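You operate a simulated robot arm through the tools that you are given. There is no shell and no other tool. Be economical: measure what you need, move in short steps, check, and stop when the job is done.

You run a simulated robot arm. Do the job below in one go: nothing can be reset, and whatever is moved stays where it is left.

TASK
Pour the cold soup from the dish in the microwave into the blue soup bowl.
Fine: all of it, a teaspoon spilt at most; white dish on the worktop before the mixer; shut the microwave, it stays off.

The check looks at the end state, three seconds after you hand in, the way a careful person would. Anything else that was tipped, shoved, dropped, spilled or broken makes it a failure.

THE ROBOT
A 7-joint arm with a two-finger parallel gripper on a trunk, on a base that drives. Base frame: it is fixed to the floor where the robot stands at the start and does not move with it; the origin is under the middle of the robot, x ahead of it, y to its left, z up. Lengths are in m, angles in rad, forces in N, time in s.
With the tool pointing down near the work surface it reaches from about 0.32 to 0.74 m from the robot's upright axis, wherever it stands. Its first joint turns from -2.007 to 2.007 rad. Places, roughly: microwave door [0.8, 0.1, 1.5]; worktop before the mixer [0.6, -0.8, 0.9]; watt dial [0.7, -0.1, 1.5]; minute dial [0.7, -0.1, 1.4]. Payload 3.91 kg.
Tool frame: the origin (TCP) lies between the finger pads and is the grasp point; the fingertips stand 0.03 m ahead of it; z points along the fingers, y is the line along which they close. Largest opening 0.11 m; finger width 0.02, thickness 0.01; the body of the gripper, 0.048 by 0.112 m, starts 0.055 m behind the TCP.
Orientation is that of the tool frame in the base frame, as [roll, pitch, yaw] about the fixed x, y, z axes, in that order (R = Rz(yaw) Ry(pitch) Rx(roll)). With the fingers straight down and closing along the base's y, the tool's x points along the base's -x, its y along +y and its z along -z.

THE INTERFACE
- The arm moves only by the tool send_rows. Its argument "motion" is one flat list of numbers, 7 for each row, row after row: the shift along the base's x, y, z in cm, then the turn, a rotation vector about the base's x, y, z in rad, then the finger opening in cm, from 0 to 11. In form: [dx, dy, dz, ax, ay, az, gripper, dx, dy, dz, ax, ay, az, gripper, ...]. A call has 1 to 8 rows; each row shifts and turns the commanded pose from where the row before left it. A row lasts 0.2 s, in which the tool goes at most 0.05 m and 0.15 rad; a call with a longer step from one row to the next is refused whole, and so is a gripper value outside its range. Where a pose cannot be reached the arm comes as near as it can. A force on the tool above 40 N (or 10 N above the force at the start of the call, whichever is more), or a blocked arm, ends the call early, and 0.2 s more pass. Each finger travels about 0.108 m/s and halts on what it meets, pressing with about 22 N; the grip force reading is that of the motor and also rises with nothing between the fingers. The clock runs only during rows and for 0.2 s after the last one: add rows that do not move to give the fingers time. The reply holds the time, the measured pose of the TCP, the force on the tool along the base axes, the opening and the grip force, in the units named above and with some noise.
- Cameras (640 x 400 px; columns grow to the right, rows downward): "scene" is now at [0.0126, 0.1004, 1.7745]; the picture's right is [-0.59, -0.80, 0.00], its down [-0.40, 0.30, -0.86] and it looks along [0.70, -0.51, -0.50] (base axes); focal length 253 px, centre (320, 200). "wrist" rides on the gripper at [0.072, 0.017, -0.103] in the tool frame; the picture's right is [-0.23, 0.97, 0.00], its down [-0.76, -0.18, -0.62] and it looks along [-0.61, -0.14, 0.78] (tool axes); focal length 222 px, centre (320, 200). There is no depth. A picture from a camera that has moved, and an enlarged one, comes with that camera's place and axes in the base frame and with its lens.
- capture(camera): a new picture of that camera. No time passes.
- slide_trunk(by): slides the trunk up (or, below 0, down) by that many m; the arm and the scene camera ride with it, the base frame stays. It gives what a move gives, with no picture.
- drive_base(legs): drives the robot by 1 to 6 legs, each [ahead, turn to the left] in m and rad, along the robot's own axes; the way and the turn of a leg run together, so that a leg with both is an arc; at most 1.5 m and 3.142 rad a leg. The arm and the cameras ride along, it lands a little off, and it stops where it bumps. It gives what a move gives.
- aim_head(pan, tilt): turns the head with the scene camera to pan (to the left, within 2.705 rad either way) and tilt (down, from -0.506 to 1.204), counted from straight ahead of the robot. It gives what a move gives.
- zoom(camera, box): a new picture of the part [left, top, right, bottom] of that camera's present view, enlarged. No time passes.
- finish_job(): hands the job in; it is judged then, once.

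Go step by step. Nothing tells you exact positions but the pictures and the camera data: compare them with the known pose of the tool, close in by small moves and look again before you grip or let go. The budget is 120 turns and 90 pictures, counting those below and the enlarged ones. Unless the task says otherwise, let go and move clear before handing in, and close with one line.

The tools are called as name(argument=value, ...) on one line, values as JSON. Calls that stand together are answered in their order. send_rows: Moves the arm, as the interface text tells. Its arguments: {"type":"object","properties":{"motion":{"type":"array"}},"required":["motion"]} The other tools are called the same way: slide_trunk (by) slides the trunk up or down; drive_base (legs) drives the base; aim_head (pan, tilt) turns the head that bears the scene camera; capture (camera) takes a picture; zoom (camera, box) takes an enlarged picture of a part of a camera's view; finish_job () hands the job in.

At the start:

```text
time_s: 0.0
tool_pos: [0.4708, -0.0265, 1.6027]
orientation: [3.141, 0.001, -3.141]
wrist_force: [0.3, 0.0, -0.2]
gripper_width: 0.1101
gripper_force: 0.1
trunk travel left (down, up): [-0.865, 0.125]
robot x, y, heading: [-0.0021, 0.001, -0.002]
head pan, tilt: [-0.637, 0.525]
```

scene: 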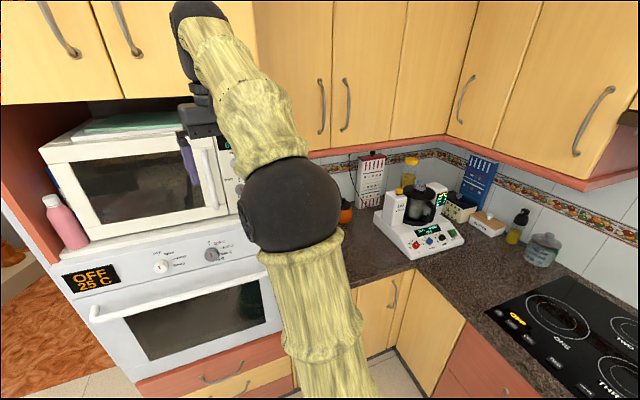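
wrist: 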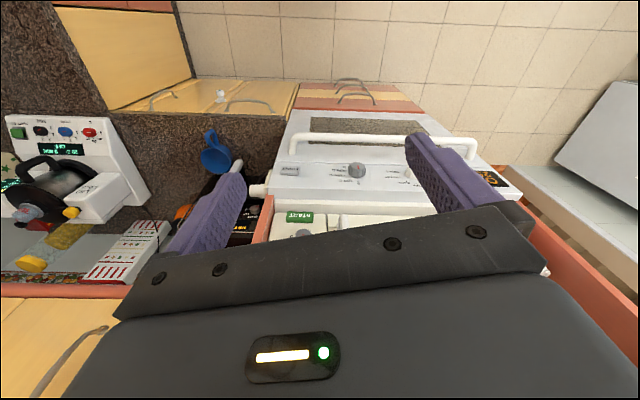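

The microwave is in front of me, on top of an oven, with the mixer to the right on the worktop. I look around first to find the bowl.

aim_head(pan=-1.2, tilt=0.6)

capture(camera="scene")

aim_head(pan=0.1, tilt=0.4)

capture(camera="scene")

```text
time_s: 1.0
tool_pos: [0.4694, -0.0244, 1.6018]
orientation: [-3.141, -0.001, 3.141]
wrist_force: [0.7, 0.4, -0.1]
gripper_width: 0.1099
gripper_force: 0.1
trunk travel left (down, up): [-0.865, 0.125]
robot x, y, heading: [0.0011, -0.0012, 0.001]
head pan, tilt: [-1.201, 0.6]
```

```text
87 pictures are left
camera scene: at [-0.028, 0.0718, 1.7679], right [-0.93, -0.36, 0.0], down [-0.2, 0.53, -0.83], along [0.3, -0.77, -0.56], focal length 253 px, centre (320, 200)
```

scene: 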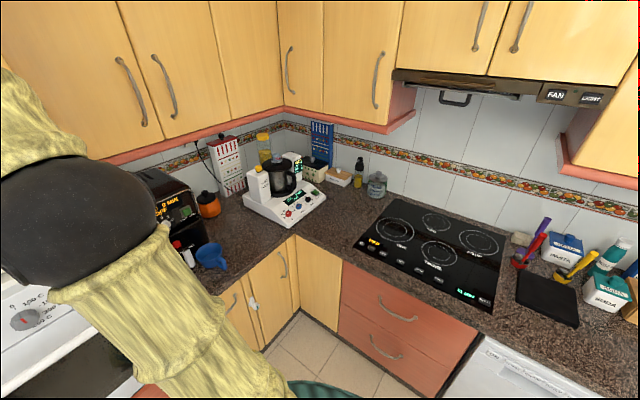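

```text
time_s: 2.5
tool_pos: [0.4698, -0.0259, 1.6016]
orientation: [3.139, 0.002, 3.141]
wrist_force: [-0.9, 0.3, 0.3]
gripper_width: 0.1102
gripper_force: 0.1
trunk travel left (down, up): [-0.865, 0.125]
robot x, y, heading: [-0.0018, 0.0011, -0.001]
head pan, tilt: [0.099, 0.4]
```

```text
86 pictures are left
camera scene: at [0.0321, 0.1633, 1.7861], right [0.1, -1.0, 0.0], down [-0.39, -0.04, -0.92], along [0.92, 0.09, -0.39], focal length 253 px, centre (320, 200)
```

scene: 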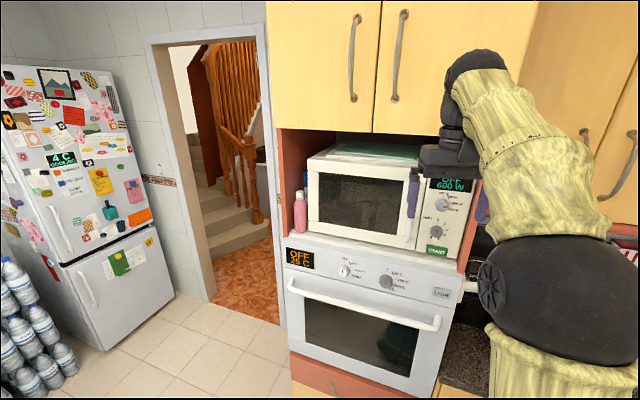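

A blue thing stands on the worktop near the coffee machine; I enlarge it and look further round for a soup bowl.

aim_head(pan=-1.2, tilt=0.75)

zoom(camera="scene", box=[120, 80, 440, 280])

aim_head(pan=-2.4, tilt=0.6)

capture(camera="scene")

aim_head(pan=2.3, tilt=0.6)

capture(camera="scene")

```text
time_s: 3.9
tool_pos: [0.4706, -0.0251, 1.6024]
orientation: [-3.141, 0.001, 3.141]
wrist_force: [0.1, 0.2, -0.3]
gripper_width: 0.11
gripper_force: 0.1
trunk travel left (down, up): [-0.865, 0.125]
robot x, y, heading: [-0.0025, 0.0002, 0.001]
head pan, tilt: [-1.201, 0.75]
```

```text
2.00 times, centred on (280, 180) of scene
camera zoom: at [-0.0301, 0.0769, 1.755], right [-0.93, -0.36, 0.0], down [-0.25, 0.64, -0.73], along [0.26, -0.68, -0.68], focal length 506 px, centre (400, 240)
```

zoom: 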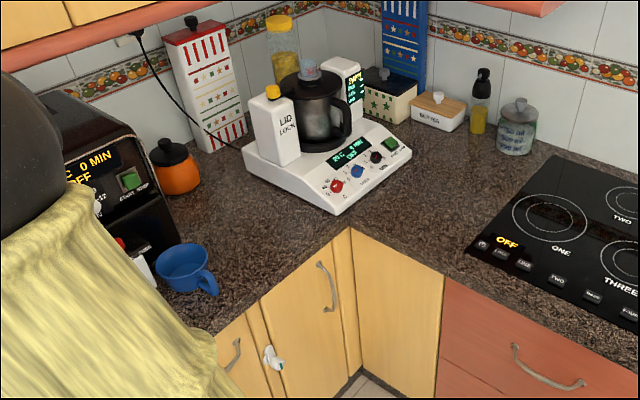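

```text
time_s: 5.3
tool_pos: [0.4714, -0.0258, 1.6024]
orientation: [-3.141, -0.001, -3.14]
wrist_force: [0.0, 0.3, 0.4]
gripper_width: 0.11
gripper_force: 0.0
trunk travel left (down, up): [-0.865, 0.125]
robot x, y, heading: [-0.0001, 0.0006, 0.002]
head pan, tilt: [-2.4, 0.6]
```

```text
84 pictures are left
camera scene: at [-0.1252, 0.0944, 1.7679], right [-0.68, 0.74, 0.0], down [0.42, 0.38, -0.83], along [-0.61, -0.56, -0.56], focal length 253 px, centre (320, 200)
```

scene: 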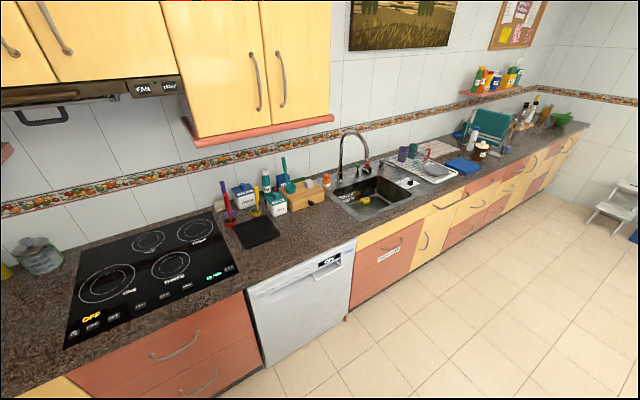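

```text
time_s: 9.1
tool_pos: [0.4693, -0.0257, 1.6023]
orientation: [-3.14, 0.001, -3.141]
wrist_force: [-0.2, 0.9, -0.2]
gripper_width: 0.11
gripper_force: 0.0
trunk travel left (down, up): [-0.865, 0.125]
robot x, y, heading: [-0.001, 0.0004, -0.001]
head pan, tilt: [2.3, 0.6]
```

```text
83 pictures are left
camera scene: at [-0.119, 0.2201, 1.7679], right [0.75, 0.67, 0.0], down [0.38, -0.42, -0.83], along [-0.55, 0.62, -0.56], focal length 253 px, centre (320, 200)
```

scene: 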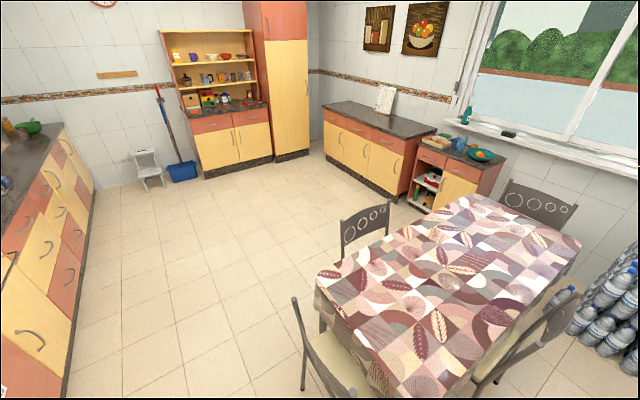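

The blue vessel by the coffee machine looks like a wide cup with a handle; I check the other candidates on the hutch, the sideboard and the far counter before deciding.

zoom(camera="scene", box=[150, 30, 290, 117])

zoom(camera="scene", box=[410, 110, 530, 190])

aim_head(pan=-2.4, tilt=0.6)

zoom(camera="scene", box=[380, 90, 600, 210])

aim_head(pan=-1.0, tilt=0.75)

zoom(camera="scene", box=[200, 140, 360, 240])

```text
4.57 times, centred on (220, 74) of scene
camera zoom: at [-0.119, 0.2201, 1.7679], right [0.75, 0.67, 0.0], down [0.38, -0.42, -0.83], along [-0.55, 0.62, -0.56], focal length 1156 px, centre (777, 778)
```

zoom: 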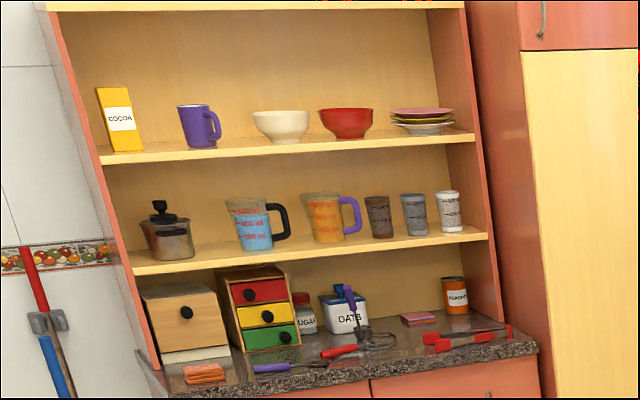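

```text
5.00 times, centred on (470, 150) of scene
camera zoom: at [-0.119, 0.2201, 1.7679], right [0.75, 0.67, 0.0], down [0.38, -0.42, -0.83], along [-0.55, 0.62, -0.56], focal length 1265 px, centre (-430, 450)
```

zoom: 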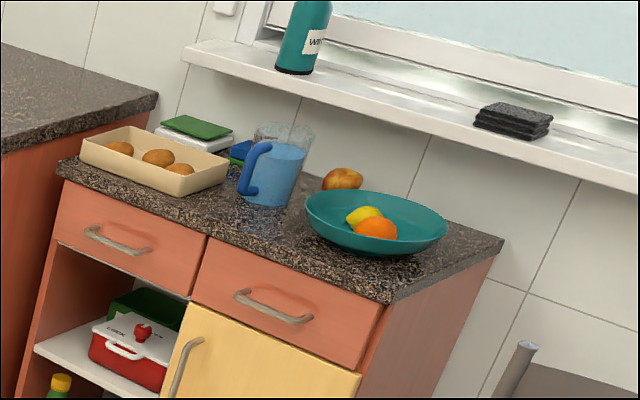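

```text
time_s: 12.8
tool_pos: [0.471, -0.0249, 1.6018]
orientation: [-3.141, -0.002, 3.141]
wrist_force: [-0.2, 0.4, 0.4]
gripper_width: 0.1099
gripper_force: 0.1
trunk travel left (down, up): [-0.865, 0.125]
robot x, y, heading: [-0.0007, -0.0011, 0.005]
head pan, tilt: [-2.4, 0.6]
```

```text
2.91 times, centred on (490, 150) of scene
camera zoom: at [-0.1253, 0.0944, 1.7679], right [-0.68, 0.74, 0.0], down [0.42, 0.38, -0.83], along [-0.61, -0.56, -0.56], focal length 736 px, centre (-174, 346)
```

zoom: 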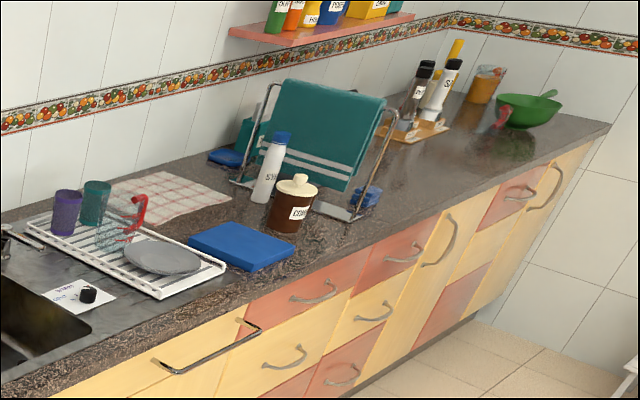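

```text
time_s: 14.3
tool_pos: [0.4711, -0.0253, 1.602]
orientation: [3.141, 0.0, -3.141]
wrist_force: [0.5, 0.2, -0.2]
gripper_width: 0.1101
gripper_force: 0.1
trunk travel left (down, up): [-0.865, 0.125]
robot x, y, heading: [0.0021, 0.0011, -0.001]
head pan, tilt: [-1.0, 0.75]
```

```text
4.00 times, centred on (280, 190) of scene
camera zoom: at [-0.0154, 0.0844, 1.755], right [-0.84, -0.54, 0.0], down [-0.37, 0.57, -0.73], along [0.39, -0.62, -0.68], focal length 1012 px, centre (480, 240)
```

zoom: 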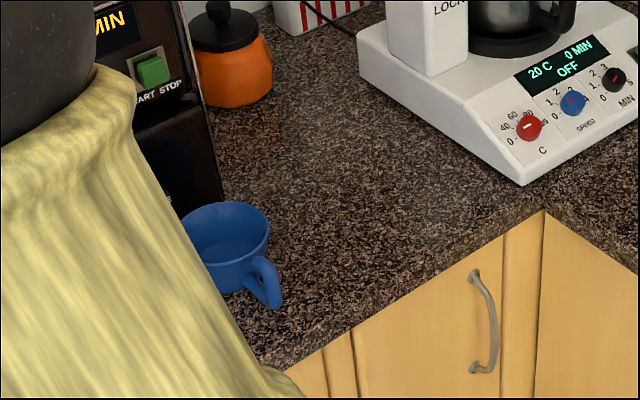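

The blue handled soup bowl is near [0.68, -0.48], handle toward the counter edge, and it is the only fitting one. Now I look at the microwave closely.

aim_head(pan=0.0, tilt=0.35)

zoom(camera="scene", box=[240, 120, 496, 280])

send_rows(motion=[-2, 2, -2, 0, -0.14, 0, 11, -2, 2, -2, 0, -0.14, 0, 11, 0, 2, -2, 0, -0.14, 0, 11, 0, 0, -2, 0, -0.14, 0, 11, 0, 0, -2, 0, -0.14, 0, 11, 0, 0, 0, 0, -0.14, 0, 11, 0, 0, 0, 0, -0.14, 0, 11, 0, 0, 0, 0, -0.14, 0, 11])

capture(camera="scene")

```text
time_s: 15.6
tool_pos: [0.4704, -0.025, 1.6015]
orientation: [-3.141, -0.001, -3.141]
wrist_force: [-0.8, 0.5, -1.1]
gripper_width: 0.1099
gripper_force: 0.0
trunk travel left (down, up): [-0.865, 0.125]
robot x, y, heading: [0.0001, -0.001, 0.001]
head pan, tilt: [0.0, 0.351]
```

```text
2.50 times, centred on (368, 200) of scene
camera zoom: at [0.033, 0.1541, 1.7906], right [0.0, -1.0, 0.0], down [-0.34, 0.0, -0.94], along [0.94, 0.0, -0.34], focal length 632 px, centre (200, 200)
```

zoom: 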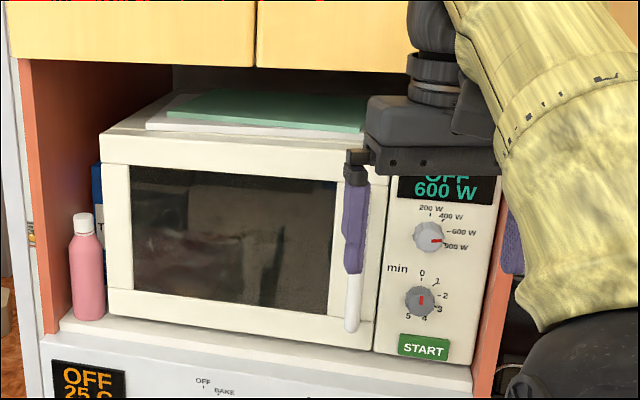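

```text
time_s: 17.4
tool_pos: [0.48, 0.0252, 1.49]
orientation: [3.14, 1.12, 3.142]
wrist_force: [0.0, -0.4, -0.5]
gripper_width: 0.1098
gripper_force: 0.1
out of reach, approached as far as the arm can: row 6, 8
trunk travel left (down, up): [-0.865, 0.125]
robot x, y, heading: [-0.0003, 0.0012, -0.002]
head pan, tilt: [0.0, 0.351]
```

```text
77 pictures are left
camera scene: at [0.036, 0.1551, 1.7904], right [0.0, -1.0, 0.0], down [-0.35, 0.0, -0.94], along [0.94, 0.0, -0.35], focal length 253 px, centre (320, 200)
```

scene: 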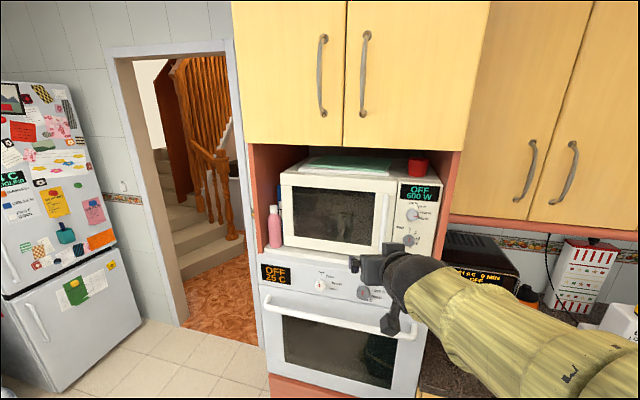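

The microwave front is near x=0.71, with the handle vertical at about y=-0.02, z 1.4–1.55. I am too near to level the tool, so I back away a little and keep turning it.

drive_base(legs=[[-0.22, 0]])

send_rows(motion=[0, 0, 0, 0, -0.14, 0, 11, 0, 0, 0, 0, -0.14, 0, 11, 0, 0, 0, 0, -0.14, 0, 11, 0, 0, 0, 0, -0.03, 0, 11, 0, 0, 0, 0, 0, 0, 11])

capture(camera="scene")

capture(camera="wrist")

```text
time_s: 19.1
tool_pos: [0.2499, 0.0244, 1.4921]
orientation: [-3.139, 1.121, -3.141]
wrist_force: [0.1, 0.3, 0.4]
gripper_width: 0.11
gripper_force: 0.0
trunk travel left (down, up): [-0.865, 0.125]
robot x, y, heading: [-0.2212, 0.004, -0.001]
head pan, tilt: [0.0, 0.351]
```

```text
time_s: 20.3
tool_pos: [0.2531, 0.0243, 1.4922]
orientation: [0.393, 1.57, 0.392]
wrist_force: [-0.4, 0.2, -0.3]
gripper_width: 0.1102
gripper_force: 0.0
trunk travel left (down, up): [-0.865, 0.125]
robot x, y, heading: [-0.2229, -0.0023, 0.005]
head pan, tilt: [0.0, 0.351]
```

```text
76 pictures are left
camera scene: at [-0.1903, 0.1547, 1.7906], right [0.0, -1.0, 0.0], down [-0.34, 0.0, -0.94], along [0.94, 0.0, -0.34], focal length 253 px, centre (320, 200)
```

scene: 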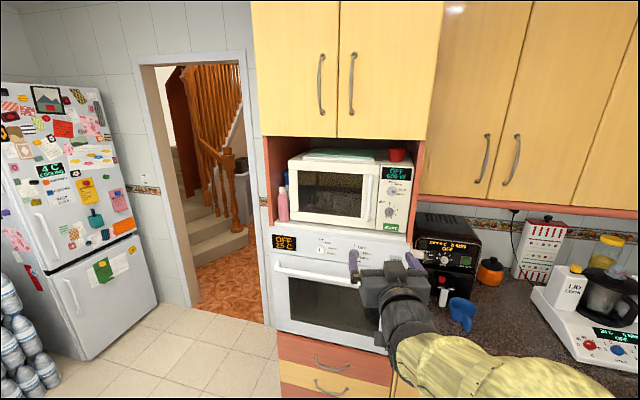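

```text
75 pictures are left
camera wrist: at [0.1496, 0.0409, 1.4214], right [0.0, 0.97, 0.23], down [-0.62, -0.18, 0.76], along [0.78, -0.14, 0.61], focal length 222 px, centre (320, 200)
```

wrist: 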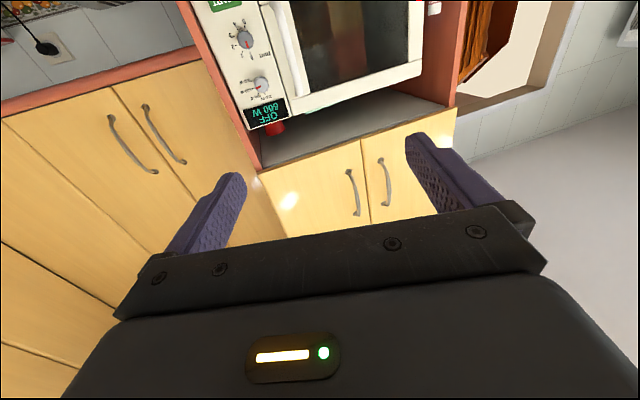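

The tool is level now. I measure the handle from this unobstructed view.

zoom(camera="scene", box=[270, 130, 430, 230])

zoom(camera="scene", box=[400, 230, 640, 380])

```text
4.00 times, centred on (350, 180) of scene
camera zoom: at [-0.1903, 0.1547, 1.7906], right [0.0, -1.0, 0.0], down [-0.34, 0.0, -0.94], along [0.94, 0.0, -0.34], focal length 1012 px, centre (200, 280)
```

zoom: 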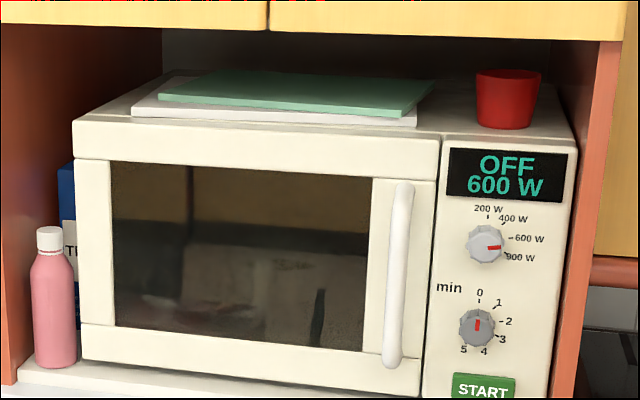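

```text
2.67 times, centred on (520, 305) of scene
camera zoom: at [-0.1903, 0.1547, 1.7906], right [0.0, -1.0, 0.0], down [-0.34, 0.0, -0.94], along [0.94, 0.0, -0.34], focal length 675 px, centre (-213, -80)
```

zoom: 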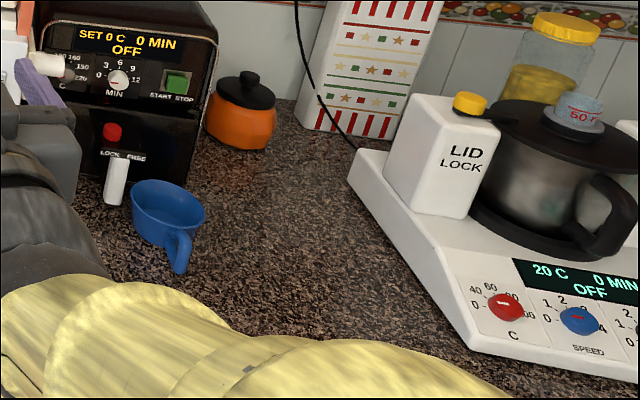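

Handle centre is about [0.67, -0.025, 1.48], hinge on the left at y≈0.27. I approach the handle to about 6 cm.

send_rows(motion=[4.5, -0.8, 0, 0, 0, 0, 7, 4.5, -0.8, 0, 0, 0, 0, 7, 4.5, -0.8, -0.4, 0, 0, 0, 7, 4.5, -0.8, -0.4, 0, 0, 0, 7, 4.5, -0.9, -0.4, 0, 0, 0, 7, 4.5, -0.9, 0, 0, 0, 0, 7, 4.5, 0, 0, 0, 0, 0, 7, 2.7, 0, 0, 0, 0, 0, 7])

capture(camera="wrist")

zoom(camera="scene", box=[270, 130, 430, 230])

```text
time_s: 22.1
tool_pos: [0.5975, -0.026, 1.4802]
orientation: [-3.057, 1.569, -3.06]
wrist_force: [0.7, 0.3, 0.2]
gripper_width: 0.0703
gripper_force: 0.1
trunk travel left (down, up): [-0.865, 0.125]
robot x, y, heading: [-0.2218, 0.0005, -0.001]
head pan, tilt: [0.0, 0.351]
```

```text
72 pictures are left
camera wrist: at [0.4933, -0.0092, 1.4087], right [0.0, 0.97, 0.23], down [-0.62, -0.18, 0.76], along [0.78, -0.14, 0.61], focal length 222 px, centre (320, 200)
```

wrist: 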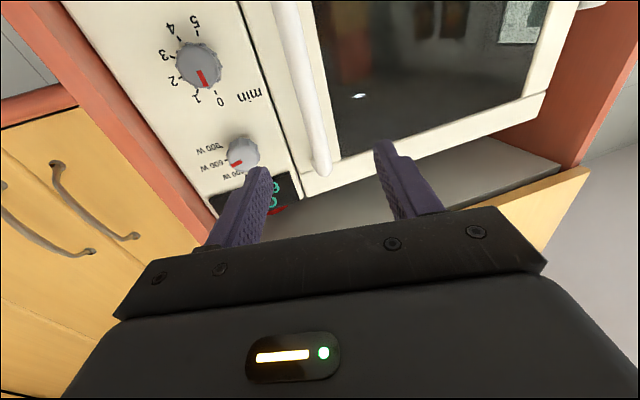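

```text
4.00 times, centred on (350, 180) of scene
camera zoom: at [-0.1896, 0.1541, 1.7906], right [0.0, -1.0, 0.0], down [-0.34, 0.0, -0.94], along [0.94, 0.0, -0.34], focal length 1012 px, centre (200, 280)
```

zoom: 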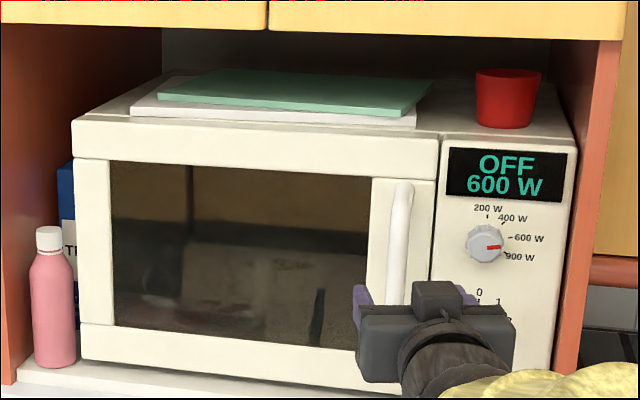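

The handle lies midway between the open fingers. I move in 5 cm more and look.

send_rows(motion=[2.5, 0, 0, 0, 0, 0, 7, 2.5, 0, 0, 0, 0, 0, 7])

capture(camera="wrist")

```text
time_s: 22.7
tool_pos: [0.6452, -0.0257, 1.4806]
orientation: [2.711, 1.57, 2.71]
wrist_force: [-0.4, -0.4, -0.5]
gripper_width: 0.07
gripper_force: 0.1
trunk travel left (down, up): [-0.865, 0.125]
robot x, y, heading: [-0.2257, 0.0002, 0.001]
head pan, tilt: [0.0, 0.351]
```

```text
70 pictures are left
camera wrist: at [0.5419, -0.0096, 1.4095], right [0.0, 0.97, 0.23], down [-0.62, -0.18, 0.76], along [0.78, -0.14, 0.61], focal length 222 px, centre (320, 200)
```

wrist: 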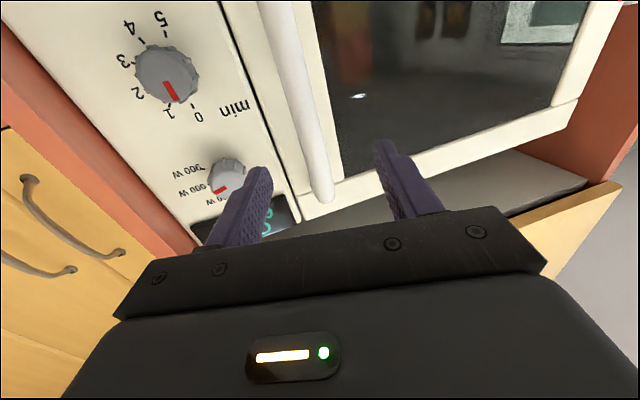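

The handle is at about x≈0.69; I move 2.3 cm further and close on it.

send_rows(motion=[2.3, 0, 0, 0, 0, 0, 7, 0, 0, 0, 0, 0, 0, 4, 0, 0, 0, 0, 0, 0, 2, 0, 0, 0, 0, 0, 0, 0, 0, 0, 0, 0, 0, 0, 0, 0, 0, 0, 0, 0, 0, 0])

capture(camera="wrist")

```text
time_s: 24.1
tool_pos: [0.6668, -0.0305, 1.4823]
orientation: [2.011, 1.569, 2.01]
wrist_force: [-3.4, -13.5, -0.3]
gripper_width: 0.0176
gripper_force: 45.5
trunk travel left (down, up): [-0.865, 0.125]
robot x, y, heading: [-0.2243, -0.006, -0.002]
head pan, tilt: [0.0, 0.351]
```

```text
69 pictures are left
camera wrist: at [0.5639, -0.0141, 1.4104], right [0.0, 0.97, 0.23], down [-0.62, -0.18, 0.76], along [0.78, -0.14, 0.61], focal length 222 px, centre (320, 200)
```

wrist: 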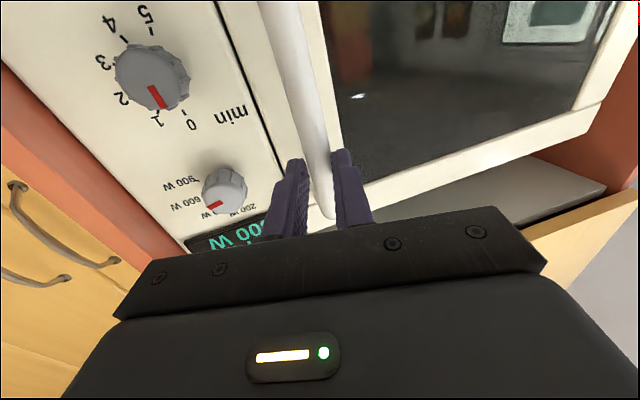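

Gripped the handle (1.8 cm). I pull along the door's arc about the left hinge, in a first short stretch.

send_rows(motion=[-3.0, 0.7, 0, 0, 0, -0.1, 0, -2.9, 1.0, 0, 0, 0, -0.1, 0, -2.8, 1.3, 0, 0, 0, -0.1, 0, -2.6, 1.5, 0, 0, 0, -0.1, 0])

capture(camera="scene")

```text
time_s: 25.1
tool_pos: [0.5562, 0.0222, 1.4796]
orientation: [-1.642, 1.564, -2.045]
wrist_force: [-0.8, 0.7, 0.1]
gripper_width: 0.0
gripper_force: 37.9
trunk travel left (down, up): [-0.865, 0.125]
robot x, y, heading: [-0.2206, -0.0009, 0.001]
head pan, tilt: [0.0, 0.351]
```

```text
68 pictures are left
camera scene: at [-0.1903, 0.1593, 1.7901], right [0.0, -1.0, 0.0], down [-0.34, 0.0, -0.94], along [0.94, 0.0, -0.34], focal length 253 px, centre (320, 200)
```

scene: 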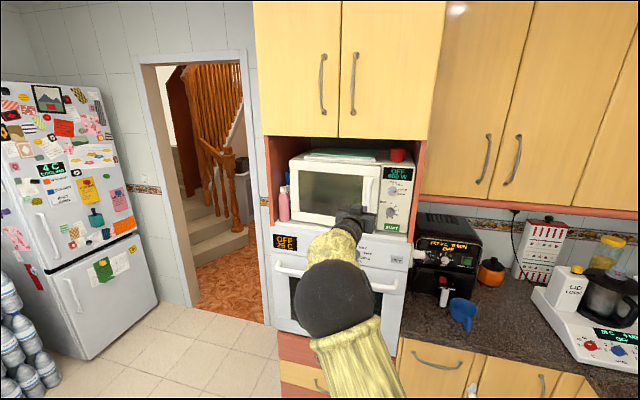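

The fingers slipped off the handle. I check whether the door moved.

zoom(camera="scene", box=[270, 130, 430, 230])

capture(camera="wrist")

```text
4.00 times, centred on (350, 180) of scene
camera zoom: at [-0.1903, 0.1593, 1.7901], right [0.0, -1.0, 0.0], down [-0.34, 0.0, -0.94], along [0.94, 0.0, -0.34], focal length 1012 px, centre (200, 280)
```

zoom: 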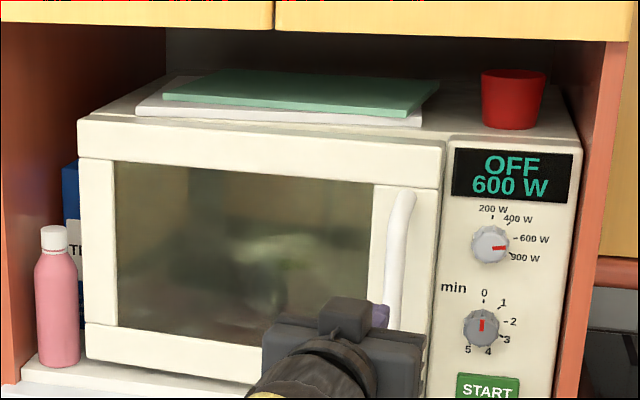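

```text
66 pictures are left
camera wrist: at [0.4659, 0.0774, 1.4087], right [0.38, 0.9, 0.22], down [-0.64, 0.08, 0.76], along [0.67, -0.43, 0.61], focal length 222 px, centre (320, 200)
```

wrist: 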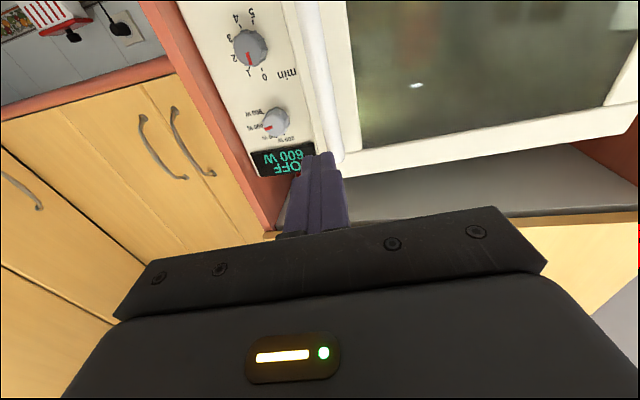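

zoom(camera="wrist", box=[200, 0, 440, 150])

```text
2.67 times, centred on (320, 75) of wrist
camera zoom: at [0.4659, 0.0774, 1.4087], right [0.38, 0.9, 0.22], down [-0.64, 0.08, 0.76], along [0.67, -0.43, 0.61], focal length 592 px, centre (320, 533)
```

zoom: 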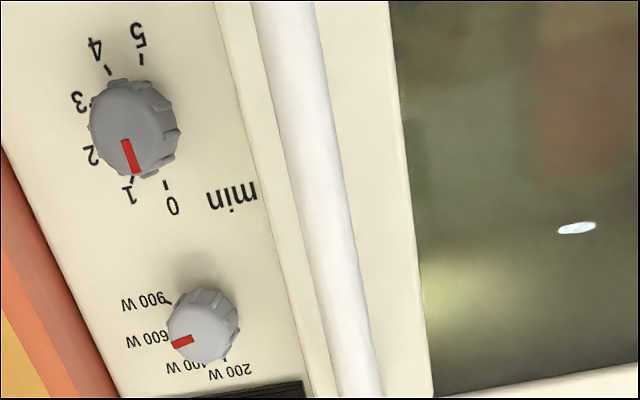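

The door is still shut or nearly so. I re-grip deeper: straighten, open, and line up again.

send_rows(motion=[0, -1.8, 0, 0, 0, 0.13, 5, 0, -1.8, 0, 0, 0, 0.13, 5, 0, -1.7, 0, 0, 0, 0.13, 5, 4.2, 0, 0, 0, 0, 0, 5, 4.2, 0, 0, 0, 0, 0, 5, 3, 0, 0, 0, 0, 0, 5, 1.0, 0, 0, 0, 0, 0, 5, 1.0, 0, 0, 0, 0, 0, 5])

capture(camera="wrist")

```text
time_s: 26.9
tool_pos: [0.6913, -0.0354, 1.4784]
orientation: [3.127, 1.565, 3.116]
wrist_force: [1.6, -0.1, -0.6]
gripper_width: 0.0502
gripper_force: 0.0
trunk travel left (down, up): [-0.865, 0.125]
robot x, y, heading: [-0.225, -0.0034, 0.002]
head pan, tilt: [0.0, 0.351]
```

```text
64 pictures are left
camera wrist: at [0.5874, -0.0175, 1.4081], right [0.01, 0.97, 0.23], down [-0.62, -0.17, 0.76], along [0.78, -0.15, 0.6], focal length 222 px, centre (320, 200)
```

wrist: 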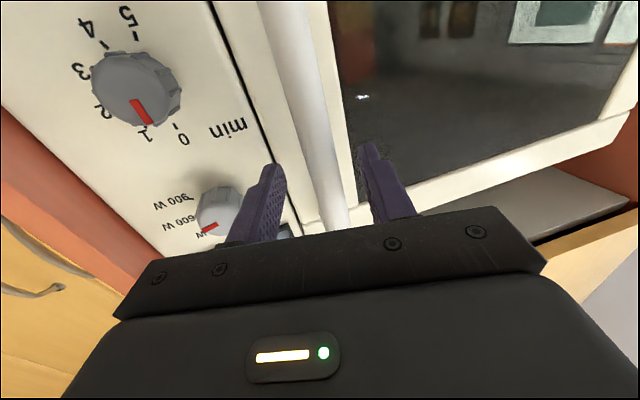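

No contact yet; one more centimetre, then close.

send_rows(motion=[0.8, 0.4, 0, 0, 0, 0, 5, 0, 0, 0, 0, 0, 0, 3, 0, 0, 0, 0, 0, 0, 1, 0, 0, 0, 0, 0, 0, 0, 0, 0, 0, 0, 0, 0, 0])

send_rows(motion=[-2.0, 0, 0, 0, 0, -0.04, 0, -2.0, 0.5, 0, 0, 0, -0.06, 0, -2, 0.6, 0, 0, 0, -0.08, 0])

capture(camera="wrist")

```text
time_s: 28.1
tool_pos: [0.6984, -0.0305, 1.4792]
orientation: [2.874, 1.569, 2.863]
wrist_force: [-0.4, -1.0, -0.9]
gripper_width: 0.0175
gripper_force: 45.5
trunk travel left (down, up): [-0.865, 0.125]
robot x, y, heading: [-0.2229, 0.0016, -0.001]
head pan, tilt: [0.0, 0.351]
```

```text
time_s: 29.0
tool_pos: [0.6426, -0.0012, 1.4798]
orientation: [0.954, 1.563, 0.79]
wrist_force: [13.7, 21.2, 5.2]
gripper_width: 0.0178
gripper_force: 44.9
trunk travel left (down, up): [-0.865, 0.125]
robot x, y, heading: [-0.224, -0.0002, -0.001]
head pan, tilt: [0.0, 0.351]
stopped in row 3: the force on the tool passed its limit (the readings are from after the stop); the commanded pose is now the measured one
```

```text
63 pictures are left
camera wrist: at [0.5429, 0.0322, 1.4084], right [0.16, 0.96, 0.23], down [-0.65, -0.08, 0.76], along [0.75, -0.27, 0.61], focal length 222 px, centre (320, 200)
```

wrist: 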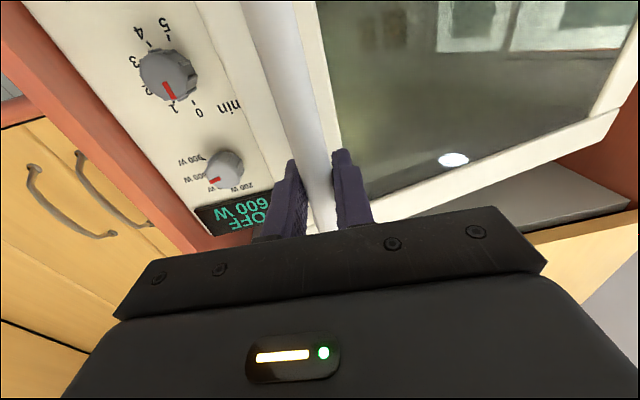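

The door is opening and stays gripped. It wants more motion to the left than I gave, so I follow with small steps along a steeper arc.

send_rows(motion=[-2.0, 1.0, 0, 0, 0, -0.08, 0, -2.0, 1.2, 0, 0, 0, -0.08, 0, -2, 1.4, 0, 0, 0, -0.08, 0])

zoom(camera="scene", box=[240, 130, 432, 250])

```text
time_s: 29.7
tool_pos: [0.5978, 0.0327, 1.4812]
orientation: [0.739, 1.566, 0.41]
wrist_force: [15.4, 16.9, 2.0]
gripper_width: 0.0175
gripper_force: 45.3
trunk travel left (down, up): [-0.865, 0.125]
robot x, y, heading: [-0.224, -0.0029, -0.002]
head pan, tilt: [0.0, 0.351]
stopped in row 3: the force on the tool passed its limit (the readings are from after the stop); the commanded pose is now the measured one
```

```text
3.33 times, centred on (336, 190) of scene
camera zoom: at [-0.1862, 0.1565, 1.7901], right [0.0, -1.0, 0.0], down [-0.35, 0.0, -0.94], along [0.94, 0.0, -0.35], focal length 843 px, centre (267, 233)
```

zoom: 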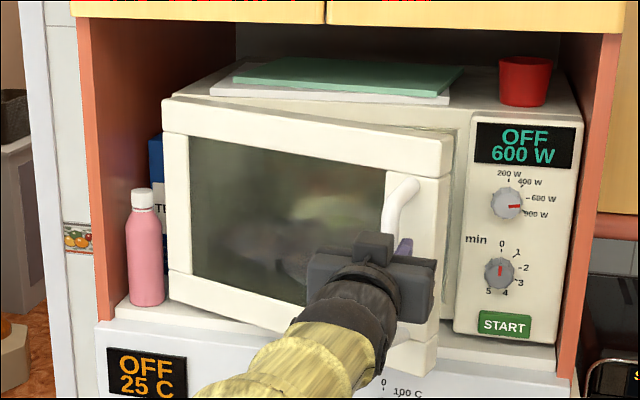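

send_rows(motion=[-1.9, 1.7, 0, 0, 0, -0.08, 0, -1.8, 1.85, 0, 0, 0, -0.08, 0, -1.65, 2.0, 0, 0, 0, -0.08, 0, -1.5, 2.1, 0, 0, 0, -0.08, 0])

capture(camera="wrist")

```text
time_s: 30.6
tool_pos: [0.5458, 0.0942, 1.4793]
orientation: [0.131, 1.553, -0.44]
wrist_force: [16.8, 12.3, -0.8]
gripper_width: 0.0176
gripper_force: 45.0
trunk travel left (down, up): [-0.865, 0.125]
robot x, y, heading: [-0.2207, -0.0019, -0.003]
head pan, tilt: [0.0, 0.351]
stopped in row 4: the force on the tool passed its limit (the readings are from after the stop); the commanded pose is now the measured one
```

```text
61 pictures are left
camera wrist: at [0.4694, 0.1634, 1.4079], right [0.52, 0.82, 0.23], down [-0.63, 0.19, 0.75], along [0.57, -0.54, 0.62], focal length 222 px, centre (320, 200)
```

wrist: 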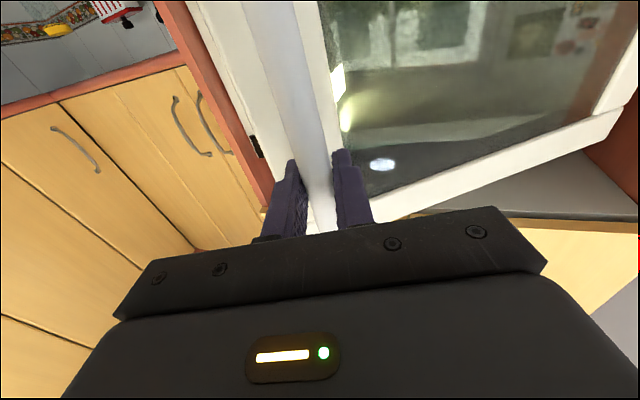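

send_rows(motion=[-1.1, 2.1, 0, 0, 0, -0.09, 0, -1.0, 2.1, 0, 0, 0, -0.09, 0, -0.8, 2.2, 0, 0, 0, -0.09, 0, -0.6, 2.2, 0, 0, 0, -0.09, 0, -0.4, 2.2, 0, 0, 0, -0.09, 0])

capture(camera="scene")

```text
time_s: 31.9
tool_pos: [0.506, 0.1825, 1.4811]
orientation: [1.412, 1.561, 0.346]
wrist_force: [10.3, 2.9, -1.7]
gripper_width: 0.0179
gripper_force: 44.8
trunk travel left (down, up): [-0.865, 0.125]
robot x, y, heading: [-0.2262, 0.0031, -0.0]
head pan, tilt: [0.0, 0.351]
stopped in row 5: the force on the tool passed its limit (the readings are from after the stop); the commanded pose is now the measured one
```

```text
60 pictures are left
camera scene: at [-0.1849, 0.1559, 1.7908], right [0.0, -1.0, 0.0], down [-0.35, 0.0, -0.94], along [0.94, 0.0, -0.35], focal length 253 px, centre (320, 200)
```

scene: 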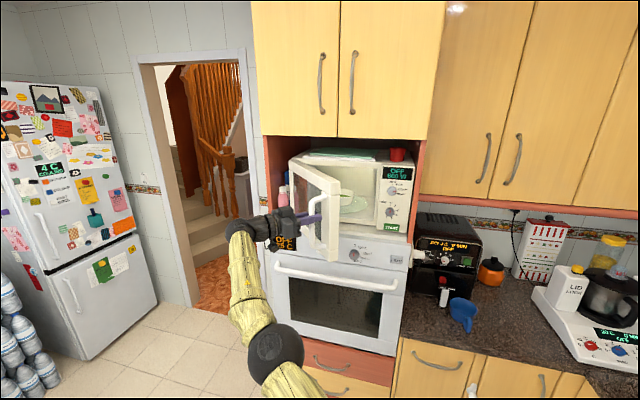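

The door is about 60° open and the dish is visible. I continue the arc.

send_rows(motion=[-0.4, 2.3, 0, 0, 0, -0.09, 0, -0.1, 2.3, 0, 0, 0, -0.09, 0, 0.1, 2.3, 0, 0, 0, -0.09, 0, 0.3, 2.3, 0, 0, 0, -0.09, 0, 0.5, 2.3, 0, 0, 0, -0.09, 0, 0.7, 2.3, 0, 0, 0, -0.09, 0])

capture(camera="scene")

```text
time_s: 32.1
tool_pos: [0.5037, 0.1873, 1.4823]
orientation: [0.871, 1.562, -0.186]
wrist_force: [17.0, 6.3, 2.2]
gripper_width: 0.018
gripper_force: 44.9
out of reach, approached as far as the arm can: row 1
trunk travel left (down, up): [-0.865, 0.125]
robot x, y, heading: [-0.2218, -0.001, 0.001]
head pan, tilt: [0.0, 0.351]
stopped in row 1: the force on the tool passed its limit (the readings are from after the stop); the commanded pose is now the measured one
```

```text
59 pictures are left
camera scene: at [-0.1838, 0.156, 1.7906], right [0.0, -1.0, 0.0], down [-0.35, 0.0, -0.94], along [0.94, 0.0, -0.35], focal length 253 px, centre (320, 200)
```

scene: 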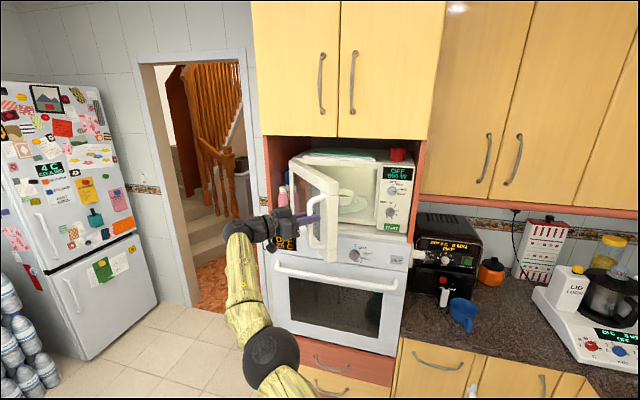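

Reach ends here; the rest I do by pushing from the inside. I look at the dish first.

zoom(camera="scene", box=[280, 140, 408, 220])

send_rows(motion=[0, 0, 0, 0, 0, 0, 4, 0, 0, 0, 0, 0, 0, 7, -2.2, 2.5, 0, 0, 0, 0, 7, -2.2, 2.0, 0, 0, 0, 0, 7, -3, 1.0, 0, 0, 0, 0, 7, -3, 0, 0, 0, 0, 0.13, 7, -3, 0, 0, 0, 0, 0.14, 7])

capture(camera="scene")

```text
5.00 times, centred on (344, 180) of scene
camera zoom: at [-0.1838, 0.156, 1.7906], right [0.0, -1.0, 0.0], down [-0.35, 0.0, -0.94], along [0.94, 0.0, -0.35], focal length 1265 px, centre (200, 300)
```

zoom: 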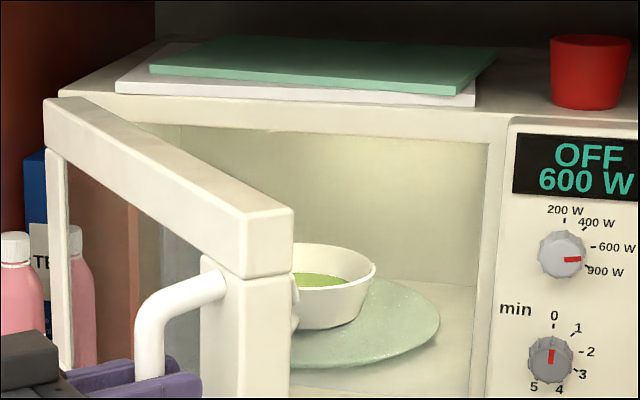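

```text
time_s: 33.7
tool_pos: [0.3627, 0.2426, 1.4849]
orientation: [1.101, 1.556, 0.307]
wrist_force: [-0.5, -0.7, -0.8]
gripper_width: 0.07
gripper_force: 0.1
trunk travel left (down, up): [-0.865, 0.125]
robot x, y, heading: [-0.223, -0.0023, 0.001]
head pan, tilt: [0.0, 0.351]
```

```text
57 pictures are left
camera scene: at [-0.1918, 0.1544, 1.7907], right [0.0, -1.0, 0.0], down [-0.34, 0.0, -0.94], along [0.94, 0.0, -0.34], focal length 253 px, centre (320, 200)
```

scene: 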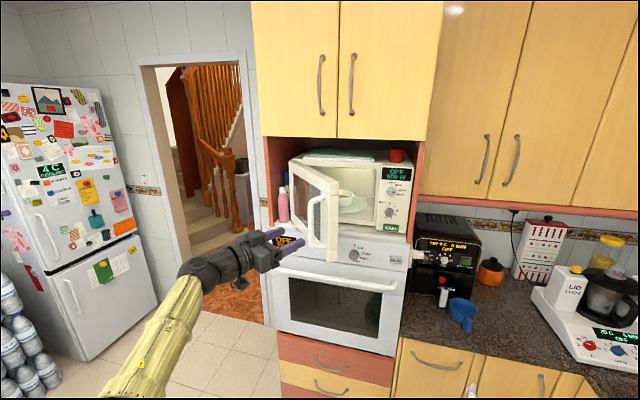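

Free of the handle. I swing the tool to the right side of the door and straighten it.

send_rows(motion=[-1, -3.5, 0, 0, 0, 0.13, 4, 0, -3.5, 0, 0, 0, 0.13, 2, 0, -3.5, 0, 0, 0, 0.13, 0, 0, -3.5, 0, 0, 0, 0.13, 0, 0, -3.5, 0, 0, 0, 0.13, 0, 0, -3.5, 0, 0, 0, 0.13, 0, 0, -3.5, 0, 0, 0, 0.02, 0])

capture(camera="wrist")

```text
time_s: 35.3
tool_pos: [0.3564, -0.0072, 1.4853]
orientation: [1.161, 1.558, 1.169]
wrist_force: [0.1, -0.1, -0.8]
gripper_width: 0.0
gripper_force: 21.8
trunk travel left (down, up): [-0.865, 0.125]
robot x, y, heading: [-0.2233, 0.0006, 0.002]
head pan, tilt: [0.0, 0.351]
```

```text
56 pictures are left
camera wrist: at [0.2523, 0.0101, 1.4136], right [-0.01, 0.97, 0.24], down [-0.63, -0.19, 0.76], along [0.78, -0.15, 0.61], focal length 222 px, centre (320, 200)
```

wrist: 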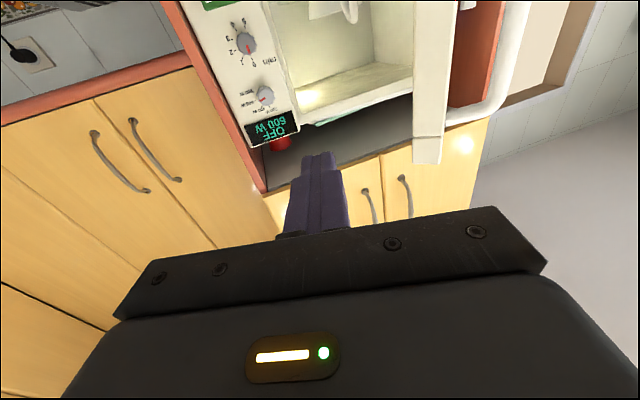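

Door edge is near [0.51, 0.11]. I go in to x≈0.56 and sweep left, pushing the door open.

send_rows(motion=[5, 0, 0, 0, 0, 0, 0, 5, 0, 0, 0, 0, 0, 0, 5, 0, 0, 0, 0, 0, 0, 4.5, 0, 0, 0, 0, 0, 0, 0, 3, 0, 0, 0, 0, 0, 0, 3, 0, 0, 0, 0, 0])

send_rows(motion=[0, 3, 0, 0, 0, 0, 0, 0, 3, 0, 0, 0, 0, 0, 0, 3, 0, 0, 0, 0, 0, 0, 3, 0, 0, 0, 0, 0, 0, 3, 0, 0, 0, 0, 0, 0, 3, 0, 0, 0, 0, 0])

capture(camera="scene")

```text
time_s: 36.7
tool_pos: [0.5502, 0.0566, 1.4835]
orientation: [1.227, 1.556, 1.23]
wrist_force: [-0.5, 0.3, 1.1]
gripper_width: 0.0
gripper_force: 22.1
trunk travel left (down, up): [-0.865, 0.125]
robot x, y, heading: [-0.2238, -0.0026, 0.004]
head pan, tilt: [0.0, 0.351]
```

```text
time_s: 37.5
tool_pos: [0.5403, 0.1192, 1.4856]
orientation: [1.631, 1.561, 1.629]
wrist_force: [-28.9, -9.4, -4.6]
gripper_width: 0.0
gripper_force: 22.1
trunk travel left (down, up): [-0.865, 0.125]
robot x, y, heading: [-0.2266, 0.0031, 0.003]
head pan, tilt: [0.0, 0.351]
stopped in row 3: the force on the tool passed its limit (the readings are from after the stop); the commanded pose is now the measured one
```

```text
55 pictures are left
camera scene: at [-0.1992, 0.1526, 1.7909], right [0.0, -1.0, 0.0], down [-0.34, 0.0, -0.94], along [0.94, 0.0, -0.34], focal length 253 px, centre (320, 200)
```

scene: 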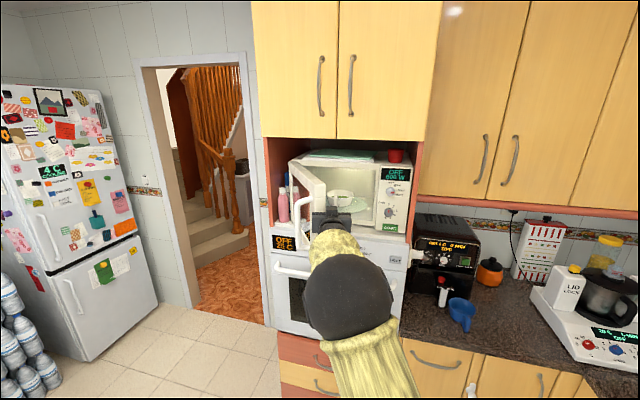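

The gripper body wedges on the door's edge. I back off and push with the fingertips, tool turned to the left.

send_rows(motion=[-1, -2.5, 0, 0, 0, 0, 0, -2, -2.5, 0, 0, 0, 0.13, 0, 0, 0, 0, 0, 0, 0.13, 0, 0, 0, 0, 0, 0, 0.13, 0, 1, 0, 0, 0, 0, 0.13, 0])

send_rows(motion=[0, 3, 0, 0, 0, 0, 0, 0, 3, 0, 0, 0, 0, 0, 0, 3, 0, 0, 0, 0, 0, 0, 3, 0, 0, 0, 0, 0, 0, 3, 0, 0, 0, 0, 0, 0, 3, 0, 0, 0, 0, 0])

zoom(camera="scene", box=[240, 130, 432, 250])

```text
time_s: 38.6
tool_pos: [0.529, 0.0732, 1.4798]
orientation: [2.169, 1.559, 2.693]
wrist_force: [0.1, -0.8, 0.2]
gripper_width: 0.0
gripper_force: 22.3
trunk travel left (down, up): [-0.865, 0.125]
robot x, y, heading: [-0.2246, -0.0026, -0.0]
head pan, tilt: [0.0, 0.351]
```

```text
time_s: 40.0
tool_pos: [0.5289, 0.2533, 1.4783]
orientation: [2.242, 1.56, 2.761]
wrist_force: [-0.2, -0.1, 0.4]
gripper_width: 0.0
gripper_force: 21.7
trunk travel left (down, up): [-0.865, 0.125]
robot x, y, heading: [-0.225, 0.0007, -0.001]
head pan, tilt: [0.0, 0.351]
```

```text
3.33 times, centred on (336, 190) of scene
camera zoom: at [-0.1897, 0.1557, 1.7905], right [0.0, -1.0, 0.0], down [-0.34, 0.0, -0.94], along [0.94, 0.0, -0.34], focal length 843 px, centre (267, 233)
```

zoom: 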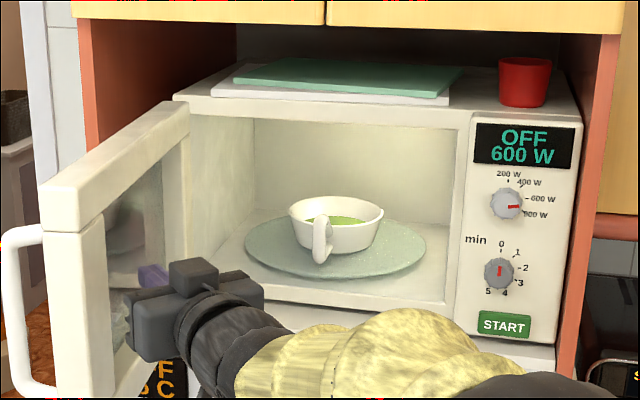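

The door stands fully open. The white dish is a handled bowl on the turntable, about [0.855, 0.065], handle toward me near [0.77, 0.09, 1.435]. I retract, then reposition the base so both microwave and blue bowl are in reach.

send_rows(motion=[-1, -4, 0, 0, 0, -0.13, 0, -3, -4, 0, 0, 0, -0.13, 0, -3, -4, 0, 0, 0, -0.13, 3, -4, -4, 0, 0, 0, -0.13, 5, -4, -4, 0, 0, 0, 0, 5, -4, -4, 0, 0, 0, 0, 5, -4, -2, 0, 0, 0, 0, 5])

drive_base(legs=[[0, -0.8], [0.29, 0], [0, 0.8]])

aim_head(pan=0.1, tilt=0.45)

capture(camera="scene")

```text
refused: row 4 steps farther than a row can; nothing moved
```

```text
time_s: 45.4
tool_pos: [0.77, -0.2585, 1.478]
orientation: [2.74, 1.563, 2.861]
wrist_force: [-1.0, -2.8, -0.4]
gripper_width: 0.0
gripper_force: 22.0
trunk travel left (down, up): [-0.865, 0.125]
robot x, y, heading: [-0.0187, -0.2037, -0.375]
head pan, tilt: [0.0, 0.351]
stopped in leg 3: the force on the tool passed its limit (the readings are from after the stop); the commanded pose is now the measured one
```

```text
time_s: 46.0
tool_pos: [0.7684, -0.2586, 1.4786]
orientation: [2.673, 1.561, 2.792]
wrist_force: [-2.1, -4.7, 0.8]
gripper_width: 0.0
gripper_force: 22.4
trunk travel left (down, up): [-0.865, 0.125]
robot x, y, heading: [-0.0219, -0.2023, -0.376]
head pan, tilt: [0.099, 0.45]
```

```text
53 pictures are left
camera scene: at [0.0662, -0.0637, 1.7815], right [-0.27, -0.96, 0.0], down [-0.42, 0.12, -0.9], along [0.87, -0.25, -0.43], focal length 253 px, centre (320, 200)
```

scene: 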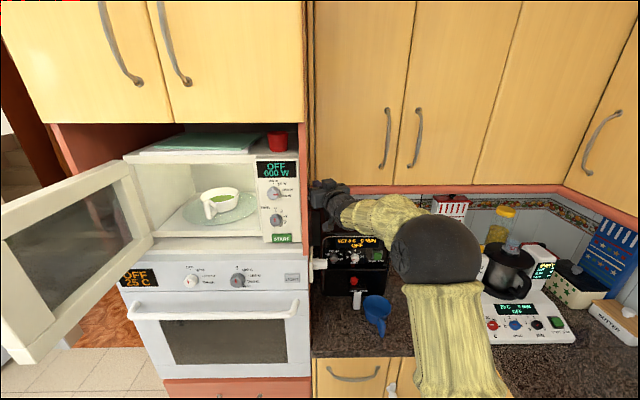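

My retract was refused (step too long) and the drive then ended against the tower's side panel; it looks like nothing was disturbed. I withdraw the arm carefully, one call at a time.

send_rows(motion=[-1, -1.5, 0, 0, 0, 0, 0, -4, -1, 0, 0, 0, 0, 0, -4.5, 0, 0, 0, 0, 0, 0, -4.5, 0, 0, 0, 0, 0, 0, -4.5, 0, 0, 0, 0, 0, 0, -4.5, 0, 0, 0, 0, -0.1, 0, -4.5, 0, 0, 0, 0, -0.05, 0])

zoom(camera="scene", box=[100, 110, 420, 310])

```text
time_s: 47.6
tool_pos: [0.4904, -0.2812, 1.4798]
orientation: [2.672, 1.564, 2.646]
wrist_force: [0.0, -0.2, 0.5]
gripper_width: 0.0002
gripper_force: 21.9
trunk travel left (down, up): [-0.865, 0.125]
robot x, y, heading: [-0.0243, -0.2035, -0.373]
head pan, tilt: [0.099, 0.45]
```

```text
2.00 times, centred on (260, 210) of scene
camera zoom: at [0.064, -0.062, 1.7816], right [-0.27, -0.96, 0.0], down [-0.42, 0.12, -0.9], along [0.87, -0.25, -0.43], focal length 506 px, centre (440, 180)
```

zoom: 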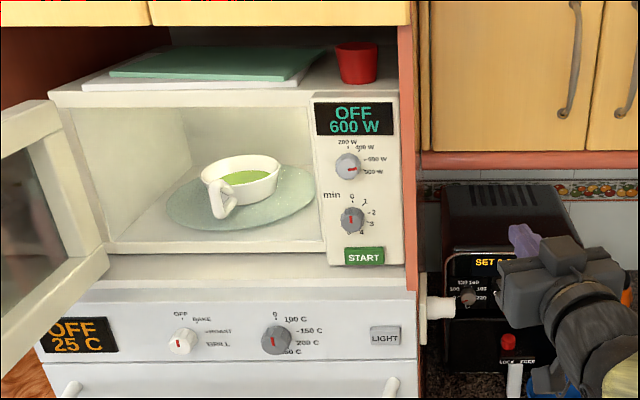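

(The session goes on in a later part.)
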